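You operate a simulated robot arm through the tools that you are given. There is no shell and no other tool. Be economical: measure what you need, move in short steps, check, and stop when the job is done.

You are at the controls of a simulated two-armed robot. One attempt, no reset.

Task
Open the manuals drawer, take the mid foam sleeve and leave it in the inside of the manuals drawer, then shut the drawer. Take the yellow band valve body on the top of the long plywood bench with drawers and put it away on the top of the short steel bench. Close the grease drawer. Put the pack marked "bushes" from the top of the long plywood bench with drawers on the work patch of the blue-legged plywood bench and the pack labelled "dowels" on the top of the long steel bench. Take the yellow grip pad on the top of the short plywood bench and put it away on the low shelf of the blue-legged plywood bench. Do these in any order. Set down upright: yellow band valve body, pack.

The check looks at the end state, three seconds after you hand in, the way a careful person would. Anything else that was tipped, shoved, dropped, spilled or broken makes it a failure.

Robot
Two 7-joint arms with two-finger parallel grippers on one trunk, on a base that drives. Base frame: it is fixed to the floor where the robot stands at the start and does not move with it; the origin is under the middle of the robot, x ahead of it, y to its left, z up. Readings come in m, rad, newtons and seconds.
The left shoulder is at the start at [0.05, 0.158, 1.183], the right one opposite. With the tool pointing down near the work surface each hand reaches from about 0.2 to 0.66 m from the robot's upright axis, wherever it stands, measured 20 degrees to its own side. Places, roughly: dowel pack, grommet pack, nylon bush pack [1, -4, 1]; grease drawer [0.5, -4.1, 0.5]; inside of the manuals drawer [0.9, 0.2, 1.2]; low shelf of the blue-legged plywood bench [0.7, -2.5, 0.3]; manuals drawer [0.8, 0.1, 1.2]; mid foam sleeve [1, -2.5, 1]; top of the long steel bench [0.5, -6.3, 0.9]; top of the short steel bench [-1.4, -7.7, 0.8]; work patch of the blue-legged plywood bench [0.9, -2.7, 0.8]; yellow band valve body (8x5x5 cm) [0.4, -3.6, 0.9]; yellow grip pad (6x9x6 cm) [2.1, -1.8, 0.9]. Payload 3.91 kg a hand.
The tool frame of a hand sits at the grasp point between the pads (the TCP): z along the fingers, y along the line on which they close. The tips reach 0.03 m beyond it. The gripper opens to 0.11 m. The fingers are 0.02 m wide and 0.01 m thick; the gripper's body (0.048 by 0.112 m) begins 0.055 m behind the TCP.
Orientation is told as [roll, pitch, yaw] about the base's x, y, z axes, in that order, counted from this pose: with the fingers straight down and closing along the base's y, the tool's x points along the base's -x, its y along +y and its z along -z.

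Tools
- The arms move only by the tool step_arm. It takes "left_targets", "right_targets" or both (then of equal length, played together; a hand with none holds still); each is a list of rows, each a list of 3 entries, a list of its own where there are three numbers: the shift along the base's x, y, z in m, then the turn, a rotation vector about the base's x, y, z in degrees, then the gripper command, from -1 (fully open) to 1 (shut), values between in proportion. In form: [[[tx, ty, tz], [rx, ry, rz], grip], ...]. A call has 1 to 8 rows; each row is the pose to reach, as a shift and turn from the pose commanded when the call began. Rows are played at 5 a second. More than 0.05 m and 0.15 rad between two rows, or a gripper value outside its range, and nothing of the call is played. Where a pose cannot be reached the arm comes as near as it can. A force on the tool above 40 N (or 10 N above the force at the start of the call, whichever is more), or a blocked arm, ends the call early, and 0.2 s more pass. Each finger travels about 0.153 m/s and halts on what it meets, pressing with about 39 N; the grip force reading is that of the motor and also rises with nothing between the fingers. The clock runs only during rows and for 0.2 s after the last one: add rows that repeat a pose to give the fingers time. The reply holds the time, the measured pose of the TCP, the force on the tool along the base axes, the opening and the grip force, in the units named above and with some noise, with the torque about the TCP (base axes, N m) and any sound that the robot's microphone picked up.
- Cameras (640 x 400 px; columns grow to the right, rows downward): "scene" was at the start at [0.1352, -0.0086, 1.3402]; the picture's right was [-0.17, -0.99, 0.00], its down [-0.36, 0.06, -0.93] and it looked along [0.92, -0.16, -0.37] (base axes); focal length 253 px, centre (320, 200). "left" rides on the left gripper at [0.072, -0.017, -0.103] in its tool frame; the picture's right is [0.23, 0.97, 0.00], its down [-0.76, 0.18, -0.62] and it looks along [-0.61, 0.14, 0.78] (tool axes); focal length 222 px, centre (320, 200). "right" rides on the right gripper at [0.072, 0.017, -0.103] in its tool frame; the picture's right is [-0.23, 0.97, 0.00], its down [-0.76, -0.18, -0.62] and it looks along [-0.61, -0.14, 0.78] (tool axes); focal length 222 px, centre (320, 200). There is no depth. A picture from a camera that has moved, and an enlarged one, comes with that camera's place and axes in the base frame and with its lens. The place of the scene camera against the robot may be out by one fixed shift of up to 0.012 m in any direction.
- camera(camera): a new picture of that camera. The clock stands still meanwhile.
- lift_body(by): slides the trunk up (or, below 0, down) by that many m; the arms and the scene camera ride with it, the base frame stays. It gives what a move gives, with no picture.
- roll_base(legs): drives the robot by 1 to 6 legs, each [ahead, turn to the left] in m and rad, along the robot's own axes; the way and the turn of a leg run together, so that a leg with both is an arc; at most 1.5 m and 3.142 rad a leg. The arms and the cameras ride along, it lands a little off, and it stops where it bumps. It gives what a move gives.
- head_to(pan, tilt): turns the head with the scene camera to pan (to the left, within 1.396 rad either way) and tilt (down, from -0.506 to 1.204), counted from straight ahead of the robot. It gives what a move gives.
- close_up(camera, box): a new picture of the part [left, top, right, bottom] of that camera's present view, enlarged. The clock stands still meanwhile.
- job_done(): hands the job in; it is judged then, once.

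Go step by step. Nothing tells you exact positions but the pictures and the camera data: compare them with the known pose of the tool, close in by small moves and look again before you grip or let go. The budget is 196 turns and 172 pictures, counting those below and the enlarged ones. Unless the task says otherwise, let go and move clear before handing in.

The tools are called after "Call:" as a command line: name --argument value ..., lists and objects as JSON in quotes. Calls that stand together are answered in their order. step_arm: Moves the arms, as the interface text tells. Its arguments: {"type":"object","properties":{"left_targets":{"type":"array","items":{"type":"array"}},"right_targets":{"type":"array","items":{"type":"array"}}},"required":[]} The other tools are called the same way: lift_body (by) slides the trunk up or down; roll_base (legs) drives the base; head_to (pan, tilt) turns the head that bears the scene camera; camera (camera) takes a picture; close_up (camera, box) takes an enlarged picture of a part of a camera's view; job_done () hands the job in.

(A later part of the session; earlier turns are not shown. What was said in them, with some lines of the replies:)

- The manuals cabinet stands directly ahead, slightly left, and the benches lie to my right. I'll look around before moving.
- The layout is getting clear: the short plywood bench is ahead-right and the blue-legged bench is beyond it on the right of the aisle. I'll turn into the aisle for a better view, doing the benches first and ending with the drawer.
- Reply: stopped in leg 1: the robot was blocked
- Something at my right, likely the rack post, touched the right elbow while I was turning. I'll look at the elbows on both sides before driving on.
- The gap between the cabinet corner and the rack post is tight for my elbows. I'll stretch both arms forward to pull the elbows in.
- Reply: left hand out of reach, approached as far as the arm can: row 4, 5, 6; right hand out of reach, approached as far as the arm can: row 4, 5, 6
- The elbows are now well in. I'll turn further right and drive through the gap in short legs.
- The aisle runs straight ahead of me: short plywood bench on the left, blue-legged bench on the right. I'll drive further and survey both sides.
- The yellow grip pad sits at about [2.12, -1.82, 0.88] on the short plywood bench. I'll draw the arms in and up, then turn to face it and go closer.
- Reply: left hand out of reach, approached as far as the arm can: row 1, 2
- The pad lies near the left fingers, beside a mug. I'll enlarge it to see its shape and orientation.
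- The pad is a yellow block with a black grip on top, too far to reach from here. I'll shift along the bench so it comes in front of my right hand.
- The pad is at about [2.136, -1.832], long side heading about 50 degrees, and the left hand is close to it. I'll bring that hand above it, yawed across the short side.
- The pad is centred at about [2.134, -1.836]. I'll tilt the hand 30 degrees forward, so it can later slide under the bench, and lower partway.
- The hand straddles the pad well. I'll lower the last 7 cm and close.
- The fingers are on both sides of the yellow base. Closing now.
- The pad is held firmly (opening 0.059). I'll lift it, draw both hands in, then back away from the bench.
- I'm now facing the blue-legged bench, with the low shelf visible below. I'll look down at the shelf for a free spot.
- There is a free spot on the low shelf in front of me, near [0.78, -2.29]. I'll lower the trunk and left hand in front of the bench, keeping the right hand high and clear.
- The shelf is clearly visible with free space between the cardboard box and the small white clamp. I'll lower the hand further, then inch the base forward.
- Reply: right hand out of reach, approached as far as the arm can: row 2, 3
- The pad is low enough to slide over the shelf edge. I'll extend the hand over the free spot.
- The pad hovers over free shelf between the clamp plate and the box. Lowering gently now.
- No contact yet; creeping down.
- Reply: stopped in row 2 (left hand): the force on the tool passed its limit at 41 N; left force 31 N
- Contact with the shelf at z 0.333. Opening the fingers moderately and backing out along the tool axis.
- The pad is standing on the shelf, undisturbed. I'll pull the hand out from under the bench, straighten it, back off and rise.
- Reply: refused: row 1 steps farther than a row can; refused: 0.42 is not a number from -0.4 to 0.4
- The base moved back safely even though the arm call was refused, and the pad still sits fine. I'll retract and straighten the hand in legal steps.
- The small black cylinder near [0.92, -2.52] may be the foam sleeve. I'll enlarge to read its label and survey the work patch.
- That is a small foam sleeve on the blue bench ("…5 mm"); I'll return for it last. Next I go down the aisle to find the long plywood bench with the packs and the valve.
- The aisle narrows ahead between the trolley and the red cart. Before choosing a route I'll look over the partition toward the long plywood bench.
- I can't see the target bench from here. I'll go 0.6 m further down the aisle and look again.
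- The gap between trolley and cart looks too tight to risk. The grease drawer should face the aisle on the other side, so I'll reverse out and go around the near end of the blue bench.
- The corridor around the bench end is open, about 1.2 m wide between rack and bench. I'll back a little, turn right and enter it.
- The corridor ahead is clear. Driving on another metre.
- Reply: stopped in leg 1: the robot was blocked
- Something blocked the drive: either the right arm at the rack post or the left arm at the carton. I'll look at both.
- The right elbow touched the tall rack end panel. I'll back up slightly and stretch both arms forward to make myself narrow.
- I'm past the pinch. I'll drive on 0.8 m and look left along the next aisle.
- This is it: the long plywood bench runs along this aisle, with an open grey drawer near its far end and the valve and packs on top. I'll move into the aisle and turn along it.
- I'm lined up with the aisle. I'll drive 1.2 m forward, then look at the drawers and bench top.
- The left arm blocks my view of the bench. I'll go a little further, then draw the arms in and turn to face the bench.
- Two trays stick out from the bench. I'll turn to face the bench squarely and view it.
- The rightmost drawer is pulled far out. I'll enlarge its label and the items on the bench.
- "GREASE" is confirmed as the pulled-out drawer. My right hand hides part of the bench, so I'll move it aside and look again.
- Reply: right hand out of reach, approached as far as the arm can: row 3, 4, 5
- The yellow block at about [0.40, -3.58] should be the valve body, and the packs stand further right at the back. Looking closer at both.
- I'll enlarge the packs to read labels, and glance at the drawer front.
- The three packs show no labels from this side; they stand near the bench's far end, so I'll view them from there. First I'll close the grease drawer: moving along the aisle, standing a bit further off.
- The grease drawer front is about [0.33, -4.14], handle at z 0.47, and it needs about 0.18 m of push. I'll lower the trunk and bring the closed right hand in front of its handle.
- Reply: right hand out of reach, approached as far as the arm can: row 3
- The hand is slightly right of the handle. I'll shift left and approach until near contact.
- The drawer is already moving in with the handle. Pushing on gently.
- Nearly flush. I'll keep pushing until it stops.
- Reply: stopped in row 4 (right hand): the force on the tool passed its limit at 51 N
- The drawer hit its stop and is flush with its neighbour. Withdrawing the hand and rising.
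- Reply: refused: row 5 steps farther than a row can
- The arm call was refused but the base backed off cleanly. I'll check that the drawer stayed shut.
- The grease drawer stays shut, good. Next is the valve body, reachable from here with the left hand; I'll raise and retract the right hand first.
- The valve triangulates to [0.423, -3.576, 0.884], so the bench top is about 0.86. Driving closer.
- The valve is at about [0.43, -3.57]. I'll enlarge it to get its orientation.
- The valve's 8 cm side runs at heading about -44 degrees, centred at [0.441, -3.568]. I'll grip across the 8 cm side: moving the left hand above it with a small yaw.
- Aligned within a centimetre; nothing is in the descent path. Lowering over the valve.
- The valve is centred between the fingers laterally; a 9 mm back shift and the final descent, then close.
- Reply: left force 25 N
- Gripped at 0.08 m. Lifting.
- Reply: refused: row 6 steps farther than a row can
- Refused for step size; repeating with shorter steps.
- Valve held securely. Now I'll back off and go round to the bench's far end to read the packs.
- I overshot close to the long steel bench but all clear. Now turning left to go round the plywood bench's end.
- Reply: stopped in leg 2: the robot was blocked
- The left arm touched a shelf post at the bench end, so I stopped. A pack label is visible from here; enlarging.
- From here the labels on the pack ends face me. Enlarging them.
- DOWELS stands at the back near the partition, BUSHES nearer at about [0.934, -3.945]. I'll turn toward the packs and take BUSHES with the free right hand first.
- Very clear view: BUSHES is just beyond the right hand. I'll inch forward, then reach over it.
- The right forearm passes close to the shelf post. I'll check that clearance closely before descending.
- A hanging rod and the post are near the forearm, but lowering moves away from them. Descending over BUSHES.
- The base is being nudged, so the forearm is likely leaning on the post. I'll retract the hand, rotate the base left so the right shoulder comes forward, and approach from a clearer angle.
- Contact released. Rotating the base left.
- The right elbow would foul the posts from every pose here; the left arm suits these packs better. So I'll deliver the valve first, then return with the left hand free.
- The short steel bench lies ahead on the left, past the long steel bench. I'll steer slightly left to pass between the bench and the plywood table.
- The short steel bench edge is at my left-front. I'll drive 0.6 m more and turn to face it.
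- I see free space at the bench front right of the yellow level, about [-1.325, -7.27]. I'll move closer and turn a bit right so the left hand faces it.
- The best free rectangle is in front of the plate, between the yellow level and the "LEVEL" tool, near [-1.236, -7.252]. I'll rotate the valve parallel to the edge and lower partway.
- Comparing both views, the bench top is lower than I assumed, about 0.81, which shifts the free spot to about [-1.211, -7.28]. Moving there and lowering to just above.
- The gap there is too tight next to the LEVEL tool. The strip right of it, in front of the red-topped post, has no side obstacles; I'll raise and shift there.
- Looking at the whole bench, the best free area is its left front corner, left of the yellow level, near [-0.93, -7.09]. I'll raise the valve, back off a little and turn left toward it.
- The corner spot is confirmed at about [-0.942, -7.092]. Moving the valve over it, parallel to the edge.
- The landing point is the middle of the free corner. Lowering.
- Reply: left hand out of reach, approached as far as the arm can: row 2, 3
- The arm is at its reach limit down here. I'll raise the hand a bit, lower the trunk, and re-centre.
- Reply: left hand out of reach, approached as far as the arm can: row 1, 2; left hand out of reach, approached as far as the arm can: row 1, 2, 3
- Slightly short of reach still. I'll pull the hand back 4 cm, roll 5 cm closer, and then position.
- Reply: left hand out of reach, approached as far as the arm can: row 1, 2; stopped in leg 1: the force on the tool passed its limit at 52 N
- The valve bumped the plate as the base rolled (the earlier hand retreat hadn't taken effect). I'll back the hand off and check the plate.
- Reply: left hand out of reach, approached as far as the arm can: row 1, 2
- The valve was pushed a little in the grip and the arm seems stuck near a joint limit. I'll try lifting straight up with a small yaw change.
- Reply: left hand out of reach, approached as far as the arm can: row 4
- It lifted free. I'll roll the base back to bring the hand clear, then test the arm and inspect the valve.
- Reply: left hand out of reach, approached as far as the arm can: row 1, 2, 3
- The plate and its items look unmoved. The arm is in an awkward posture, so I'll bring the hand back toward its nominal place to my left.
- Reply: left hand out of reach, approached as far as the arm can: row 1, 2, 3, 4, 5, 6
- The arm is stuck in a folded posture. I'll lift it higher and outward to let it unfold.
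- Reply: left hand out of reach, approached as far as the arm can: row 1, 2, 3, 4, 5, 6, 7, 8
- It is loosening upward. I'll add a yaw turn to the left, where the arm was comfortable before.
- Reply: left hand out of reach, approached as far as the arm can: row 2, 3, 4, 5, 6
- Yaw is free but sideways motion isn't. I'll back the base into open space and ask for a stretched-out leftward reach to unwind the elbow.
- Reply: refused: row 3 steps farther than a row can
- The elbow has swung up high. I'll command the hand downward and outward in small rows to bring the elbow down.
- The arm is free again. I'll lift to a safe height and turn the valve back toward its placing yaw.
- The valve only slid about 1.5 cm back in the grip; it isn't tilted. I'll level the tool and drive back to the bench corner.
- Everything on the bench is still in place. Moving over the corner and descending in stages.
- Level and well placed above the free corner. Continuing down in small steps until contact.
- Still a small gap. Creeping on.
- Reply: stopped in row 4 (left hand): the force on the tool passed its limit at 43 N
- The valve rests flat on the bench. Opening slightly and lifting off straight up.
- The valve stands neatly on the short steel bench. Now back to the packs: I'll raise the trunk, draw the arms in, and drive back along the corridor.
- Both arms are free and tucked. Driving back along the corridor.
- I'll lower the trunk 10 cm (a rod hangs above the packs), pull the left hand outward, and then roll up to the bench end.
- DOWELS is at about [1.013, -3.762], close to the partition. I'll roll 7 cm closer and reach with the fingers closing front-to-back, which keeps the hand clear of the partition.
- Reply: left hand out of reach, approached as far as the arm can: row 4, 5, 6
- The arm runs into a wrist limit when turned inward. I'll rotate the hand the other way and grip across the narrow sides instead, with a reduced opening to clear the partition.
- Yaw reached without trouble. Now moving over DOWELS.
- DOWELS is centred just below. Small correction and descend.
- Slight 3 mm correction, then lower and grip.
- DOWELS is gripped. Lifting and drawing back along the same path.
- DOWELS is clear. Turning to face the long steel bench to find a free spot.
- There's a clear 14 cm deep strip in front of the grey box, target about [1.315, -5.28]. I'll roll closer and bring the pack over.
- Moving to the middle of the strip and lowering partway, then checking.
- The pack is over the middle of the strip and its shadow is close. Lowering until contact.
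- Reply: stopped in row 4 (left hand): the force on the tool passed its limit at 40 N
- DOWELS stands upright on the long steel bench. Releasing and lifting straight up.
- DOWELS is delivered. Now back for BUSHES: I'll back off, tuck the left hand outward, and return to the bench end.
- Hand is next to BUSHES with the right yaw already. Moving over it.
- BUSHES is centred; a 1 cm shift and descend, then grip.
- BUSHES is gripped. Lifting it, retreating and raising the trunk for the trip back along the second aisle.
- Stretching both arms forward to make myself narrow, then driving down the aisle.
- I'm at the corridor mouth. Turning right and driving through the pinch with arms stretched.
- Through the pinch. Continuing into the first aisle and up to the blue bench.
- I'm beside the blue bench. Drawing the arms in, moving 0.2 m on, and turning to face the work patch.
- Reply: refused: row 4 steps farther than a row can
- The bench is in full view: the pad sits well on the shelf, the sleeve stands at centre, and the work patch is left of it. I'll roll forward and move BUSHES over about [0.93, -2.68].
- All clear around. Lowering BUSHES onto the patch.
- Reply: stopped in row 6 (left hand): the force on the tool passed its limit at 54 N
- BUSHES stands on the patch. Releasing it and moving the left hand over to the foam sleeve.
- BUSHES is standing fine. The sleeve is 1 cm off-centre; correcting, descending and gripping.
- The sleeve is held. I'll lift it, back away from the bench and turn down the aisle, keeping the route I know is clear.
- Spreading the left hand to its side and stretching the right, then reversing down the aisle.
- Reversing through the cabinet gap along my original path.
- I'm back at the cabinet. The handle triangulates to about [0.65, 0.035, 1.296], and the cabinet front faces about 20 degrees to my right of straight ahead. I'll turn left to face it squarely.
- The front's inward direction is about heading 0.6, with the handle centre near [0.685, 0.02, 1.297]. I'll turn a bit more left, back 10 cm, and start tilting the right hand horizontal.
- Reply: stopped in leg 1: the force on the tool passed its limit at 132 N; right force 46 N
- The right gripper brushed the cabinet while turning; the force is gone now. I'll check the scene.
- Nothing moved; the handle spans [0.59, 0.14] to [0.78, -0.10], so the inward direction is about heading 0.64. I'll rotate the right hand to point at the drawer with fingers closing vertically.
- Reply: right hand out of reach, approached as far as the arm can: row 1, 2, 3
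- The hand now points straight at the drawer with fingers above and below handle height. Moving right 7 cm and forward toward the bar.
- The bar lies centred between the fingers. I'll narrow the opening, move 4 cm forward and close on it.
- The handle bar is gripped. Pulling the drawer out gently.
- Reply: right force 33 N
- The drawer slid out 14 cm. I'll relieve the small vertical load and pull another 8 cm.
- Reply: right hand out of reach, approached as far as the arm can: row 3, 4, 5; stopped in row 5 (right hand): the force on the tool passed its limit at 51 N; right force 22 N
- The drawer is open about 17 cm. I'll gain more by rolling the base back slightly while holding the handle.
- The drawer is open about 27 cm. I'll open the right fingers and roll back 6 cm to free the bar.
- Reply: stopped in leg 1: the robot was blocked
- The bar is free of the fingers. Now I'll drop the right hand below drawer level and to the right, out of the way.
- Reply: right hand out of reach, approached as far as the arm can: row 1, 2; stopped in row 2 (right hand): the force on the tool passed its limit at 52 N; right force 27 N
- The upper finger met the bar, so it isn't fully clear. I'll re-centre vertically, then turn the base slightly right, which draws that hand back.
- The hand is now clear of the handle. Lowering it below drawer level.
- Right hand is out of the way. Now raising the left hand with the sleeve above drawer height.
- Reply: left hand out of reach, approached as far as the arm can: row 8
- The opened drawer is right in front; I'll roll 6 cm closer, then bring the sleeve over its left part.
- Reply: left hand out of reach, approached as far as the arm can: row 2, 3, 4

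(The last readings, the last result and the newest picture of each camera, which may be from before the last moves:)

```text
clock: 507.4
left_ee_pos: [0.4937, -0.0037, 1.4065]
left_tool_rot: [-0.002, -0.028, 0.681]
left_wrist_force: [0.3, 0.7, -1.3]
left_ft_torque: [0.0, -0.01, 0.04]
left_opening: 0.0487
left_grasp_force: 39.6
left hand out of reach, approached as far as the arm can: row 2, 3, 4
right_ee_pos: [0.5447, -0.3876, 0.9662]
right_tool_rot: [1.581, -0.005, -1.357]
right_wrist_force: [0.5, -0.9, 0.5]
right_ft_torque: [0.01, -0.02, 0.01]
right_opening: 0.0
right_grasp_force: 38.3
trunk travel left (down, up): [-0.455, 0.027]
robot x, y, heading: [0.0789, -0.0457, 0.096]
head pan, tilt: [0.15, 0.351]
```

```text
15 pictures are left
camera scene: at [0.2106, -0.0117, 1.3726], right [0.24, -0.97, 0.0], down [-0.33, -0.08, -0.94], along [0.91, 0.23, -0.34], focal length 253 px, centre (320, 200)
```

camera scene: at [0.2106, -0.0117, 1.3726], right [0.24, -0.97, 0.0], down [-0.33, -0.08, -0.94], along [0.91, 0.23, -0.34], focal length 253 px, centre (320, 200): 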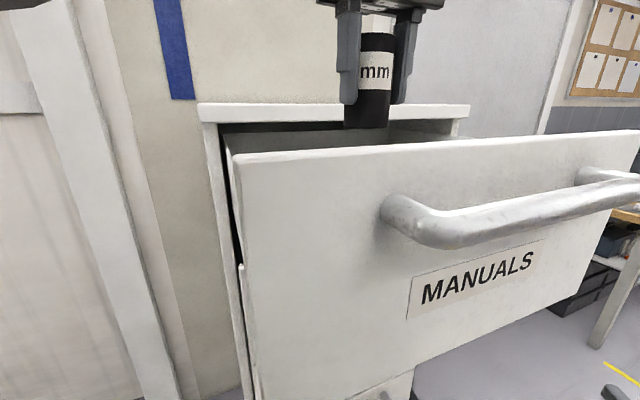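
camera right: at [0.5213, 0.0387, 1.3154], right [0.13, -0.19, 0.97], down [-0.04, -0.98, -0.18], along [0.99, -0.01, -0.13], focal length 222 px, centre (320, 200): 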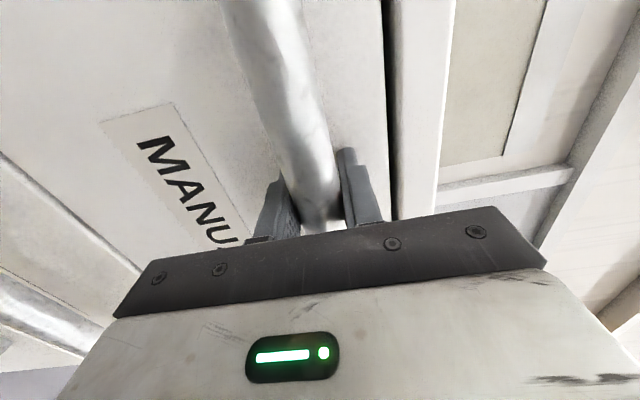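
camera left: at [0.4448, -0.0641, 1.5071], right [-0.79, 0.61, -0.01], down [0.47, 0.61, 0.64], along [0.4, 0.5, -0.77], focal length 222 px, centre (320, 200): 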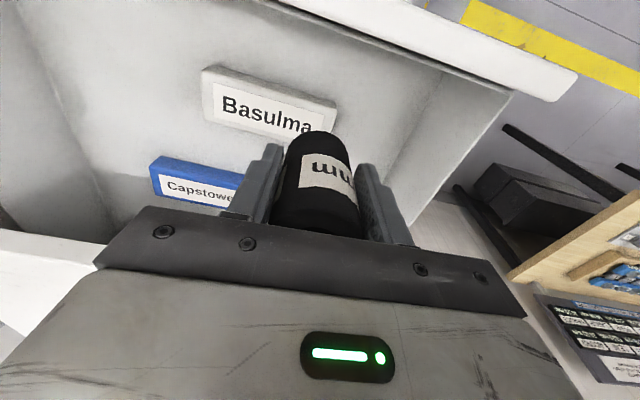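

Inside the drawer lie two labelled blocks; the free floor is on the left side. I'll shift the sleeve to about [0.48, 0.10] and lower it.

Call:
step_arm --left_targets '[[[-0.004, 0.035, 0], [0, 0, 0], 0.8], [[-0.009, 0.07, 0], [0, 0, 0], 0.8], [[-0.012, 0.1, -0.01], [0, 0, 0], 0.8], [[-0.012, 0.1, -0.05], [0, 0, 0], 0.8], [[-0.012, 0.1, -0.09], [0, 0, 0], 0.8], [[-0.012, 0.1, -0.12], [0, 0, 0], 0.8]]'

Call:
camera --camera "left"

Call:
camera --camera "scene"

```text
clock: 508.8
left_ee_pos: [0.4841, 0.1021, 1.2871]
left_tool_rot: [-0.001, -0.026, 0.681]
left_wrist_force: [0.2, -0.1, 0.1]
left_ft_torque: [-0.01, -0.01, 0.02]
left_opening: 0.0486
left_grasp_force: 39.4
right_ee_pos: [0.5452, -0.389, 0.9672]
right_tool_rot: [1.582, -0.007, -1.356]
right_wrist_force: [0.3, -1.0, 0.0]
right_ft_torque: [-0.03, -0.02, 0.01]
right_opening: 0.0
right_grasp_force: 37.1
trunk travel left (down, up): [-0.455, 0.027]
robot x, y, heading: [0.0761, -0.0435, 0.103]
head pan, tilt: [0.15, 0.351]
```

```text
14 pictures are left
camera left: at [0.4356, 0.0413, 1.3872], right [-0.79, 0.61, -0.01], down [0.47, 0.61, 0.64], along [0.4, 0.5, -0.77], focal length 222 px, centre (320, 200)
```

left: 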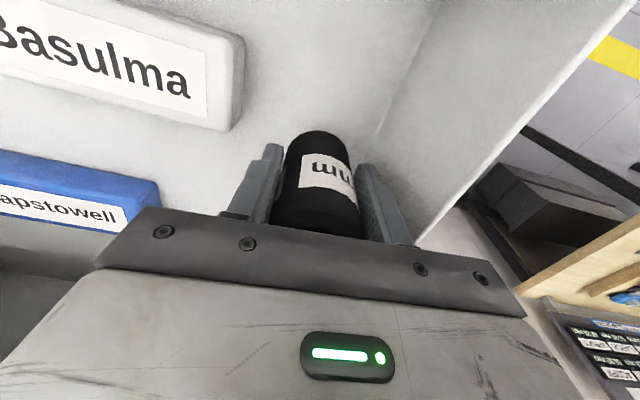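

```text
13 pictures are left
camera scene: at [0.211, -0.0109, 1.3725], right [0.25, -0.97, 0.0], down [-0.33, -0.08, -0.94], along [0.91, 0.23, -0.34], focal length 253 px, centre (320, 200)
```

scene: 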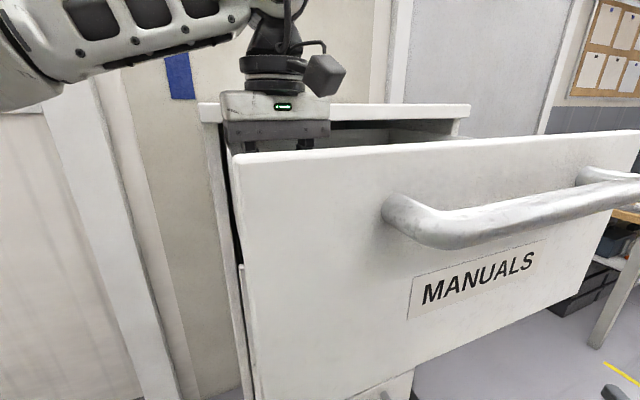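

The sleeve is inside, in free floor beside the blocks, and the forearm has clearance above the wall. Lowering until it touches the drawer floor.

Call:
step_arm --left_targets '[[[0, 0, -0.015], [0, 0, 0], 0.8], [[0, 0, -0.03], [0, 0, 0], 0.8], [[0, 0, -0.04], [0, 0, 0], 0.8]]'

Call:
step_arm --left_targets '[[[0, 0, -0.006], [0, 0, 0], 0.8], [[0, 0, -0.012], [0, 0, 0], 0.8], [[0, 0, -0.018], [0, 0, 0], 0.8], [[0, 0, -0.024], [0, 0, 0], 0.8]]'

Call:
camera --camera "scene"

```text
clock: 509.6
left_ee_pos: [0.4819, 0.1001, 1.261]
left_tool_rot: [-0.014, -0.032, 0.681]
left_wrist_force: [-0.8, -3.7, 12.5]
left_ft_torque: [0.53, 0.73, 0.2]
left_opening: 0.0482
left_grasp_force: 39.4
right_ee_pos: [0.5452, -0.3898, 0.9667]
right_tool_rot: [1.58, -0.005, -1.356]
right_wrist_force: [-0.3, 0.4, -0.6]
right_ft_torque: [0.0, 0.0, 0.0]
right_opening: 0.0
right_grasp_force: 38.0
trunk travel left (down, up): [-0.455, 0.027]
robot x, y, heading: [0.0762, -0.0459, 0.102]
head pan, tilt: [0.15, 0.351]
stopped in row 3 (left hand): the force on the tool passed its limit at 50 N (the readings are from after the stop); the commanded pose is now the measured one
```

```text
clock: 509.9
left_ee_pos: [0.483, 0.0996, 1.2622]
left_tool_rot: [-0.024, -0.035, 0.681]
left_wrist_force: [1.2, -4.5, 13.6]
left_ft_torque: [0.63, 0.85, 0.22]
left_opening: 0.0485
left_grasp_force: 38.7
right_ee_pos: [0.5439, -0.3898, 0.9673]
right_tool_rot: [1.58, -0.005, -1.355]
right_wrist_force: [-0.1, -0.8, -0.2]
right_ft_torque: [-0.03, 0.02, 0.04]
right_opening: 0.0
right_grasp_force: 37.9
trunk travel left (down, up): [-0.455, 0.027]
robot x, y, heading: [0.0707, -0.0451, 0.095]
head pan, tilt: [0.15, 0.351]
stopped in row 1 (left hand): the force on the tool passed its limit at 48 N (the readings are from after the stop); the commanded pose is now the measured one
```

```text
12 pictures are left
camera scene: at [0.2104, -0.0124, 1.3725], right [0.24, -0.97, 0.0], down [-0.33, -0.08, -0.94], along [0.91, 0.23, -0.34], focal length 253 px, centre (320, 200)
```

scene: 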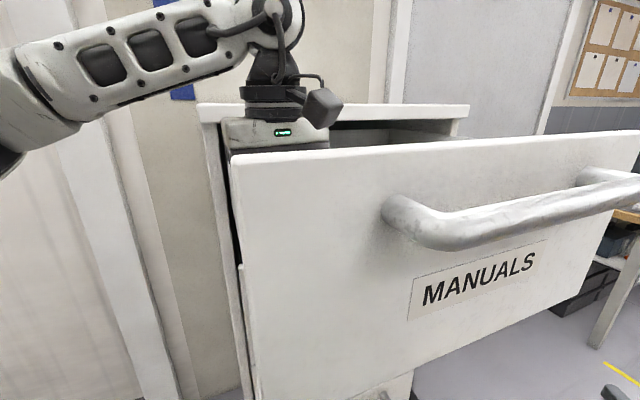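

Contact with the drawer floor at about z 1.20. Releasing and lifting straight up.

Call:
step_arm --left_targets '[[[0, 0, 0.003], [0, 0, 0], 0], [[0, 0, 0.003], [0, 0, 0], -0.27], [[0, 0, 0.003], [0, 0, 0], -0.27], [[0, 0, 0.04], [0, 0, 0], -0.27], [[0, 0, 0.08], [0, 0, 0], -0.27], [[0, 0, 0.12], [0, 0, 0], -0.27], [[0, 0, 0.16], [0, 0, 0], -0.27]]'

Call:
camera --camera "left"

```text
clock: 511.6
left_ee_pos: [0.4813, 0.0968, 1.4222]
left_tool_rot: [-0.022, -0.038, 0.68]
left_wrist_force: [0.4, 0.2, 0.1]
left_ft_torque: [0.04, -0.02, 0.01]
left_opening: 0.0697
left_grasp_force: 0.1
right_ee_pos: [0.5446, -0.3896, 0.9666]
right_tool_rot: [1.582, -0.004, -1.357]
right_wrist_force: [-0.9, 0.7, 0.1]
right_ft_torque: [0.02, -0.02, 0.02]
right_opening: 0.0
right_grasp_force: 37.6
trunk travel left (down, up): [-0.455, 0.027]
robot x, y, heading: [0.0766, -0.0482, 0.101]
head pan, tilt: [0.15, 0.351]
```

```text
11 pictures are left
camera left: at [0.4302, 0.0369, 1.5227], right [-0.79, 0.61, -0.03], down [0.45, 0.61, 0.65], along [0.42, 0.5, -0.76], focal length 222 px, centre (320, 200)
```

left: 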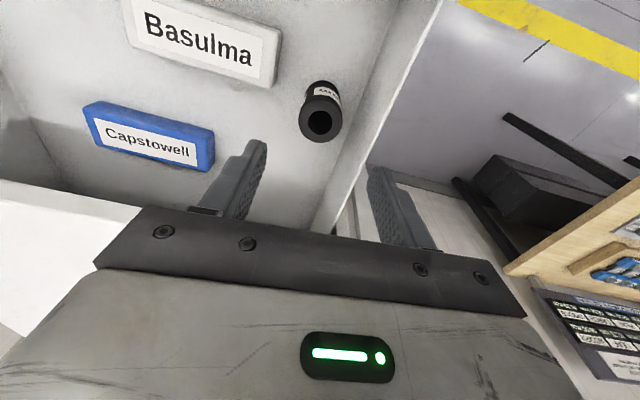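

The sleeve stands in the drawer. Withdrawing the left hand, then backing and turning so the right fist can push the drawer shut.

Call:
step_arm --left_targets '[[[-0.03, 0.03, 0], [0, 0, 0], -0.3], [[-0.06, 0.06, 0], [0, 0, 0], -0.5], [[-0.09, 0.09, 0], [0, 0, 0], -0.7], [[-0.12, 0.11, 0], [0, 0, 0], -1], [[-0.15, 0.12, 0], [0, 0, 0], -1]]'

Call:
roll_base --legs '[[-0.13, 0], [0, 0.45]]'

Call:
camera --camera "scene"

```text
clock: 512.8
left_ee_pos: [0.3443, 0.2128, 1.399]
left_tool_rot: [-0.024, -0.036, 0.682]
left_wrist_force: [-0.1, -0.5, 0.6]
left_ft_torque: [-0.01, -0.04, 0.01]
left_opening: 0.11
left_grasp_force: 0.1
left hand out of reach, approached as far as the arm can: row 4, 5
right_ee_pos: [0.5457, -0.3882, 0.9672]
right_tool_rot: [1.582, -0.008, -1.356]
right_wrist_force: [-0.8, -0.5, 0.8]
right_ft_torque: [0.0, -0.03, -0.01]
right_opening: 0.0002
right_grasp_force: 37.2
trunk travel left (down, up): [-0.455, 0.027]
robot x, y, heading: [0.0762, -0.0442, 0.098]
head pan, tilt: [0.15, 0.351]
```

```text
clock: 515.3
left_ee_pos: [0.0807, 0.2912, 1.3998]
left_tool_rot: [-0.023, -0.035, 1.134]
left_wrist_force: [-1.1, 0.1, -0.5]
left_ft_torque: [0.02, 0.01, -0.01]
left_opening: 0.1098
left_grasp_force: 0.1
right_ee_pos: [0.523, -0.1623, 0.9682]
right_tool_rot: [1.581, -0.007, -0.907]
right_wrist_force: [-0.2, -0.1, -0.4]
right_ft_torque: [-0.04, 0.02, -0.01]
right_opening: 0.0
right_grasp_force: 37.9
trunk travel left (down, up): [-0.455, 0.027]
robot x, y, heading: [-0.0504, -0.0619, 0.547]
head pan, tilt: [0.15, 0.351]
```

```text
10 pictures are left
camera scene: at [0.0608, 0.0307, 1.3725], right [0.64, -0.77, 0.0], down [-0.26, -0.22, -0.94], along [0.72, 0.6, -0.34], focal length 253 px, centre (320, 200)
```

scene: 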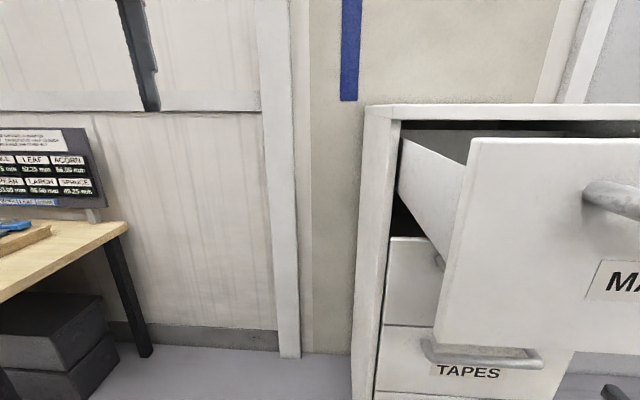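

The right fist is just under the drawer front. I'll draw it back, raise it to mid-panel height below the handle.

Call:
step_arm --right_targets '[[[-0.032, -0.024, 0], [0, 0, 0], 1], [[-0.064, -0.048, 0], [0, 0, 0], 1], [[-0.096, -0.072, 0], [0, 0, 0], 1], [[-0.1, -0.075, 0.045], [0, 0, 0], 1], [[-0.1, -0.075, 0.09], [0, 0, 0], 1], [[-0.1, -0.075, 0.135], [0, 0, 0], 1], [[-0.1, -0.075, 0.18], [0, 0, 0], 1], [[-0.1, -0.075, 0.215], [0, 0, 0], 1]]'

Call:
head_to --pan -0.35 --tilt 0.35

Call:
camera --camera "scene"

```text
clock: 517.1
left_ee_pos: [0.0813, 0.292, 1.3996]
left_tool_rot: [-0.022, -0.035, 1.135]
left_wrist_force: [0.4, 0.1, 0.0]
left_ft_torque: [0.01, 0.02, 0.03]
left_opening: 0.11
left_grasp_force: 0.0
right_ee_pos: [0.4366, -0.2196, 1.1064]
right_tool_rot: [1.587, -0.008, -0.912]
right_wrist_force: [0.2, 0.4, 0.0]
right_ft_torque: [0.02, -0.02, -0.02]
right_opening: 0.0001
right_grasp_force: 37.6
right hand out of reach, approached as far as the arm can: row 6, 7, 8
trunk travel left (down, up): [-0.455, 0.027]
robot x, y, heading: [-0.0467, -0.0578, 0.547]
head pan, tilt: [0.15, 0.351]
```

```text
clock: 518.1
left_ee_pos: [0.0802, 0.2914, 1.3997]
left_tool_rot: [-0.022, -0.032, 1.135]
left_wrist_force: [-0.5, -0.7, -0.3]
left_ft_torque: [0.0, 0.01, 0.01]
left_opening: 0.11
left_grasp_force: 0.0
right_ee_pos: [0.4374, -0.2194, 1.1049]
right_tool_rot: [1.589, -0.005, -0.913]
right_wrist_force: [-0.3, -1.3, 0.0]
right_ft_torque: [-0.01, 0.0, 0.01]
right_opening: 0.0
right_grasp_force: 37.8
trunk travel left (down, up): [-0.455, 0.027]
robot x, y, heading: [-0.0503, -0.0563, 0.551]
head pan, tilt: [-0.351, 0.351]
```

```text
9 pictures are left
camera scene: at [0.0809, -0.011, 1.3725], right [0.2, -0.98, 0.0], down [-0.34, -0.07, -0.94], along [0.92, 0.18, -0.34], focal length 253 px, centre (320, 200)
```

scene: 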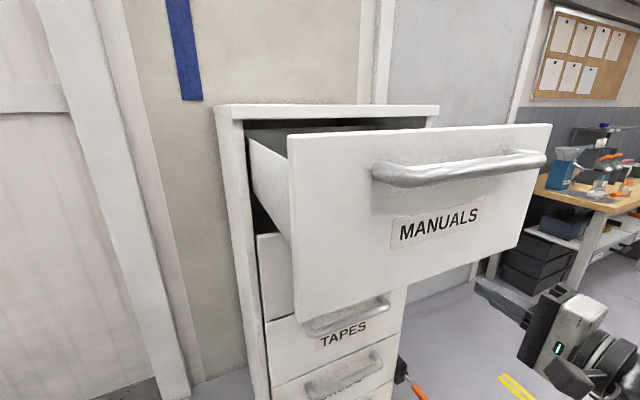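

The fist points at the panel's lower middle, which is good for pushing. Pushing forward along the drawer's direction.

Call:
step_arm --right_targets '[[[0.024, 0.018, -0.01], [0, 0, 0], 1], [[0.052, 0.039, -0.01], [0, 0, 0], 1], [[0.08, 0.06, -0.01], [0, 0, 0], 1], [[0.104, 0.078, -0.01], [0, 0, 0], 1], [[0.124, 0.093, -0.01], [0, 0, 0], 1], [[0.144, 0.108, -0.01], [0, 0, 0], 1], [[0.164, 0.123, -0.01], [0, 0, 0], 1], [[0.184, 0.138, -0.01], [0, 0, 0], 1]]'

Call:
camera --camera "scene"

```text
clock: 519.9
left_ee_pos: [0.0828, 0.2914, 1.399]
left_tool_rot: [-0.022, -0.031, 1.134]
left_wrist_force: [0.2, -0.6, 0.0]
left_ft_torque: [0.01, 0.01, -0.02]
left_opening: 0.1101
left_grasp_force: 0.0
right_ee_pos: [0.6265, -0.0841, 1.0964]
right_tool_rot: [1.573, -0.004, -0.904]
right_wrist_force: [2.5, 1.7, -13.3]
right_ft_torque: [-0.13, 0.37, -0.03]
right_opening: 0.0001
right_grasp_force: 38.1
trunk travel left (down, up): [-0.455, 0.027]
robot x, y, heading: [-0.0482, -0.0548, 0.544]
head pan, tilt: [-0.351, 0.351]
```

```text
8 pictures are left
camera scene: at [0.083, -0.0106, 1.3722], right [0.2, -0.98, 0.0], down [-0.34, -0.07, -0.94], along [0.92, 0.18, -0.35], focal length 253 px, centre (320, 200)
```

scene: 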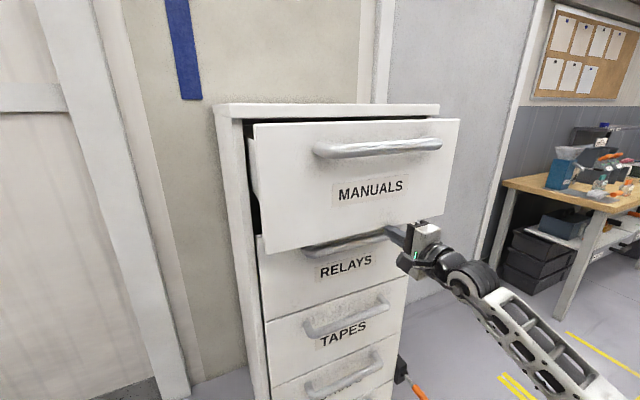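

The drawer moved most of the way, but the fist slipped to the panel's lower edge. I'll back off, raise it onto the panel and push again.

Call:
step_arm --right_targets '[[[-0.01, -0.008, -0.045], [0, 0, 0], 1], [[-0.035, -0.027, -0.075], [0, 0, 0], 1], [[-0.065, -0.05, -0.075], [0, 0, 0], 1], [[-0.095, -0.072, -0.06], [0, 0, 0], 1], [[-0.1, -0.075, -0.02], [0, 0, 0], 1], [[-0.1, -0.075, 0.015], [0, 0, 0], 1], [[-0.1, -0.075, 0.02], [0, 0, 0], 1]]'

Call:
camera --camera "scene"

```text
clock: 521.5
left_ee_pos: [0.0805, 0.2914, 1.3999]
left_tool_rot: [-0.021, -0.032, 1.135]
left_wrist_force: [0.1, -0.1, -0.4]
left_ft_torque: [0.02, -0.03, -0.03]
left_opening: 0.1099
left_grasp_force: 0.0
right_ee_pos: [0.5247, -0.1589, 1.1181]
right_tool_rot: [1.579, -0.004, -0.906]
right_wrist_force: [0.1, -0.5, 0.1]
right_ft_torque: [-0.02, 0.02, 0.0]
right_opening: 0.0
right_grasp_force: 37.6
trunk travel left (down, up): [-0.455, 0.027]
robot x, y, heading: [-0.0478, -0.0555, 0.549]
head pan, tilt: [-0.351, 0.351]
```

```text
7 pictures are left
camera scene: at [0.0809, -0.0111, 1.3725], right [0.2, -0.98, 0.0], down [-0.34, -0.07, -0.94], along [0.92, 0.18, -0.34], focal length 253 px, centre (320, 200)
```

scene: 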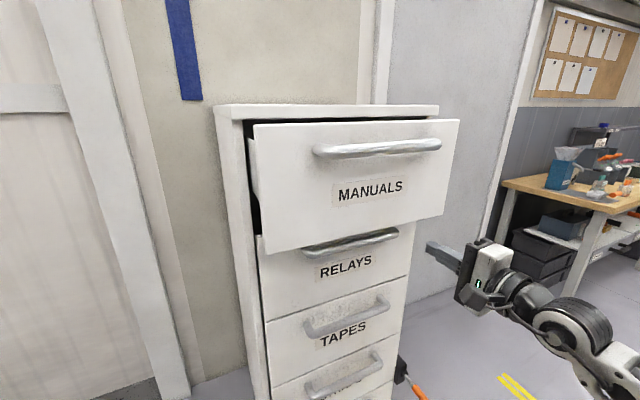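

Raising onto the panel, shifting left toward its middle, and pushing.

Call:
step_arm --right_targets '[[[-0.01, 0.01, 0.035], [0, 0, 0], 1], [[-0.03, 0.035, 0.06], [0, 0, 0], 1], [[-0.02, 0.06, 0.065], [0, 0, 0], 1], [[0.01, 0.083, 0.065], [0, 0, 0], 1], [[0.04, 0.106, 0.065], [0, 0, 0], 1], [[0.068, 0.127, 0.065], [0, 0, 0], 1], [[0.092, 0.145, 0.065], [0, 0, 0], 1], [[0.112, 0.16, 0.065], [0, 0, 0], 1]]'

Call:
camera --camera "scene"

```text
clock: 523.3
left_ee_pos: [0.0806, 0.292, 1.3994]
left_tool_rot: [-0.022, -0.032, 1.135]
left_wrist_force: [0.3, -0.1, -0.9]
left_ft_torque: [-0.04, -0.02, 0.0]
left_opening: 0.1099
left_grasp_force: 0.1
right_ee_pos: [0.6368, 0.0006, 1.1833]
right_tool_rot: [1.581, -0.006, -0.904]
right_wrist_force: [0.0, -0.2, -0.4]
right_ft_torque: [-0.01, 0.01, 0.0]
right_opening: 0.0003
right_grasp_force: 37.8
trunk travel left (down, up): [-0.455, 0.027]
robot x, y, heading: [-0.0498, -0.0569, 0.545]
head pan, tilt: [-0.351, 0.351]
```

```text
6 pictures are left
camera scene: at [0.0811, -0.0106, 1.3725], right [0.2, -0.98, 0.0], down [-0.34, -0.07, -0.94], along [0.92, 0.18, -0.34], focal length 253 px, centre (320, 200)
```

scene: 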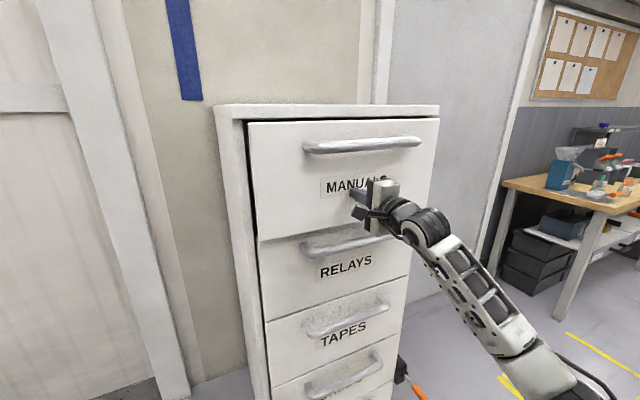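

Nearly flush now. I'll keep pushing until it meets its stop.

Call:
step_arm --right_targets '[[[0.012, 0.009, 0], [0, 0, 0], 1], [[0.024, 0.018, 0], [0, 0, 0], 1], [[0.036, 0.027, 0], [0, 0, 0], 1], [[0.048, 0.036, 0], [0, 0, 0], 1], [[0.06, 0.045, 0], [0, 0, 0], 1], [[0.072, 0.054, 0], [0, 0, 0], 1]]'

Call:
camera --camera "scene"

```text
clock: 524.0
left_ee_pos: [0.0804, 0.2912, 1.4002]
left_tool_rot: [-0.023, -0.033, 1.133]
left_wrist_force: [-0.4, 0.8, 0.2]
left_ft_torque: [0.03, 0.03, 0.0]
left_opening: 0.1098
left_grasp_force: 0.1
right_ee_pos: [0.6641, 0.0212, 1.1845]
right_tool_rot: [1.58, -0.005, -0.903]
right_wrist_force: [-10.7, -6.1, -0.3]
right_ft_torque: [0.0, 0.04, -0.06]
right_opening: 0.0
right_grasp_force: 37.3
trunk travel left (down, up): [-0.455, 0.027]
robot x, y, heading: [-0.0461, -0.0564, 0.545]
head pan, tilt: [-0.351, 0.351]
stopped in row 3 (right hand): the force on the tool passed its limit at 65 N (the readings are from after the stop); the commanded pose is now the measured one
```

```text
5 pictures are left
camera scene: at [0.0799, -0.0119, 1.3727], right [0.19, -0.98, 0.0], down [-0.34, -0.07, -0.94], along [0.92, 0.18, -0.34], focal length 253 px, centre (320, 200)
```

scene: 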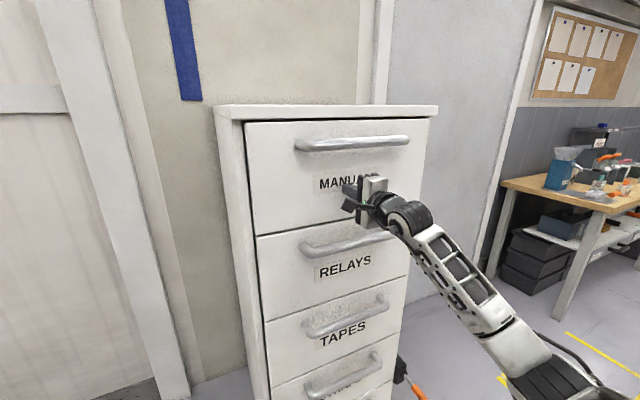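

The drawer is shut against its stop and flush. Withdrawing the hand.

Call:
step_arm --right_targets '[[[-0.024, -0.018, 0], [0, 0, 0], 1], [[-0.05, -0.038, 0], [0, 0, 0], 1], [[-0.08, -0.06, -0.01], [0, 0, 0], 1], [[-0.11, -0.083, -0.02], [0, 0, 0], 1]]'

Call:
camera --camera "scene"

```text
clock: 525.0
left_ee_pos: [0.0796, 0.2911, 1.3991]
left_tool_rot: [-0.023, -0.033, 1.133]
left_wrist_force: [-1.0, -0.4, 0.8]
left_ft_torque: [-0.02, 0.0, -0.03]
left_opening: 0.1101
left_grasp_force: 0.1
right_ee_pos: [0.5587, -0.0631, 1.1621]
right_tool_rot: [1.578, -0.006, -0.903]
right_wrist_force: [0.0, -0.5, -0.8]
right_ft_torque: [-0.01, 0.02, -0.01]
right_opening: 0.0
right_grasp_force: 38.0
trunk travel left (down, up): [-0.455, 0.027]
robot x, y, heading: [-0.0478, -0.0568, 0.551]
head pan, tilt: [-0.351, 0.351]
```

```text
4 pictures are left
camera scene: at [0.0804, -0.0115, 1.3727], right [0.19, -0.98, 0.0], down [-0.34, -0.07, -0.94], along [0.92, 0.18, -0.34], focal length 253 px, centre (320, 200)
```

scene: 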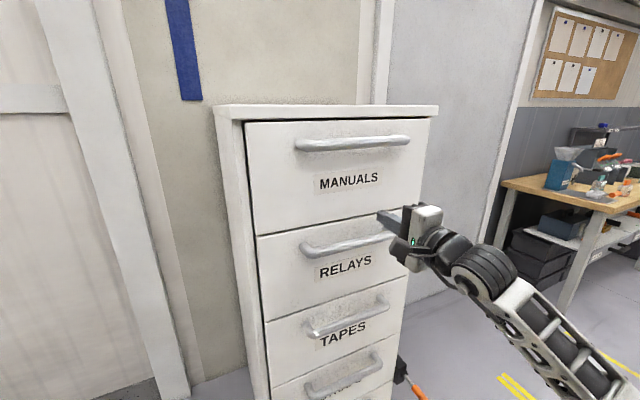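

The manuals drawer is closed with the sleeve inside, both hands are clear, and all the other items were placed and checked earlier. Handing in.

Call:
job_done

```text
The job is handed in.
```

I finished every part of the task and handed it in; no score came back.

- **Foam sleeve:** the sleeve stands upright in the manuals drawer, and the drawer is shut against its stop. Its label reads 35 mm. It was the only foam sleeve I saw, but its height was about 10 cm off the listed position, so I can't be certain it is the "mid" one.
- **Valve body:** it sits upright on the left front corner of the short steel bench. On the way it bumped a plate on that bench with about 52 N and slid about 1.5 cm in the grip. The plate and the items on it looked unmoved afterwards.
- **Grease drawer:** closed and flush with its neighbour.
- **Packs:** "bushes" stands on the work patch of the blue-legged bench. "Dowels" stands on the long steel bench, about 1.5 cm from the front edge.
- **Grip pad:** it rests on the low shelf of the blue-legged bench.

I also made contact in four other places:
- An elbow bumped the rack twice.
- The left arm touched a shelf post at the end of the plywood bench, and the right forearm probably leaned on it too.
- The right gripper hit the closed manuals cabinet at about 130 N while turning.
- The robot backed into something unseen behind it at the cabinet and stopped.

I saw nothing shifted or knocked over, but I never looked behind the robot after that last stop.
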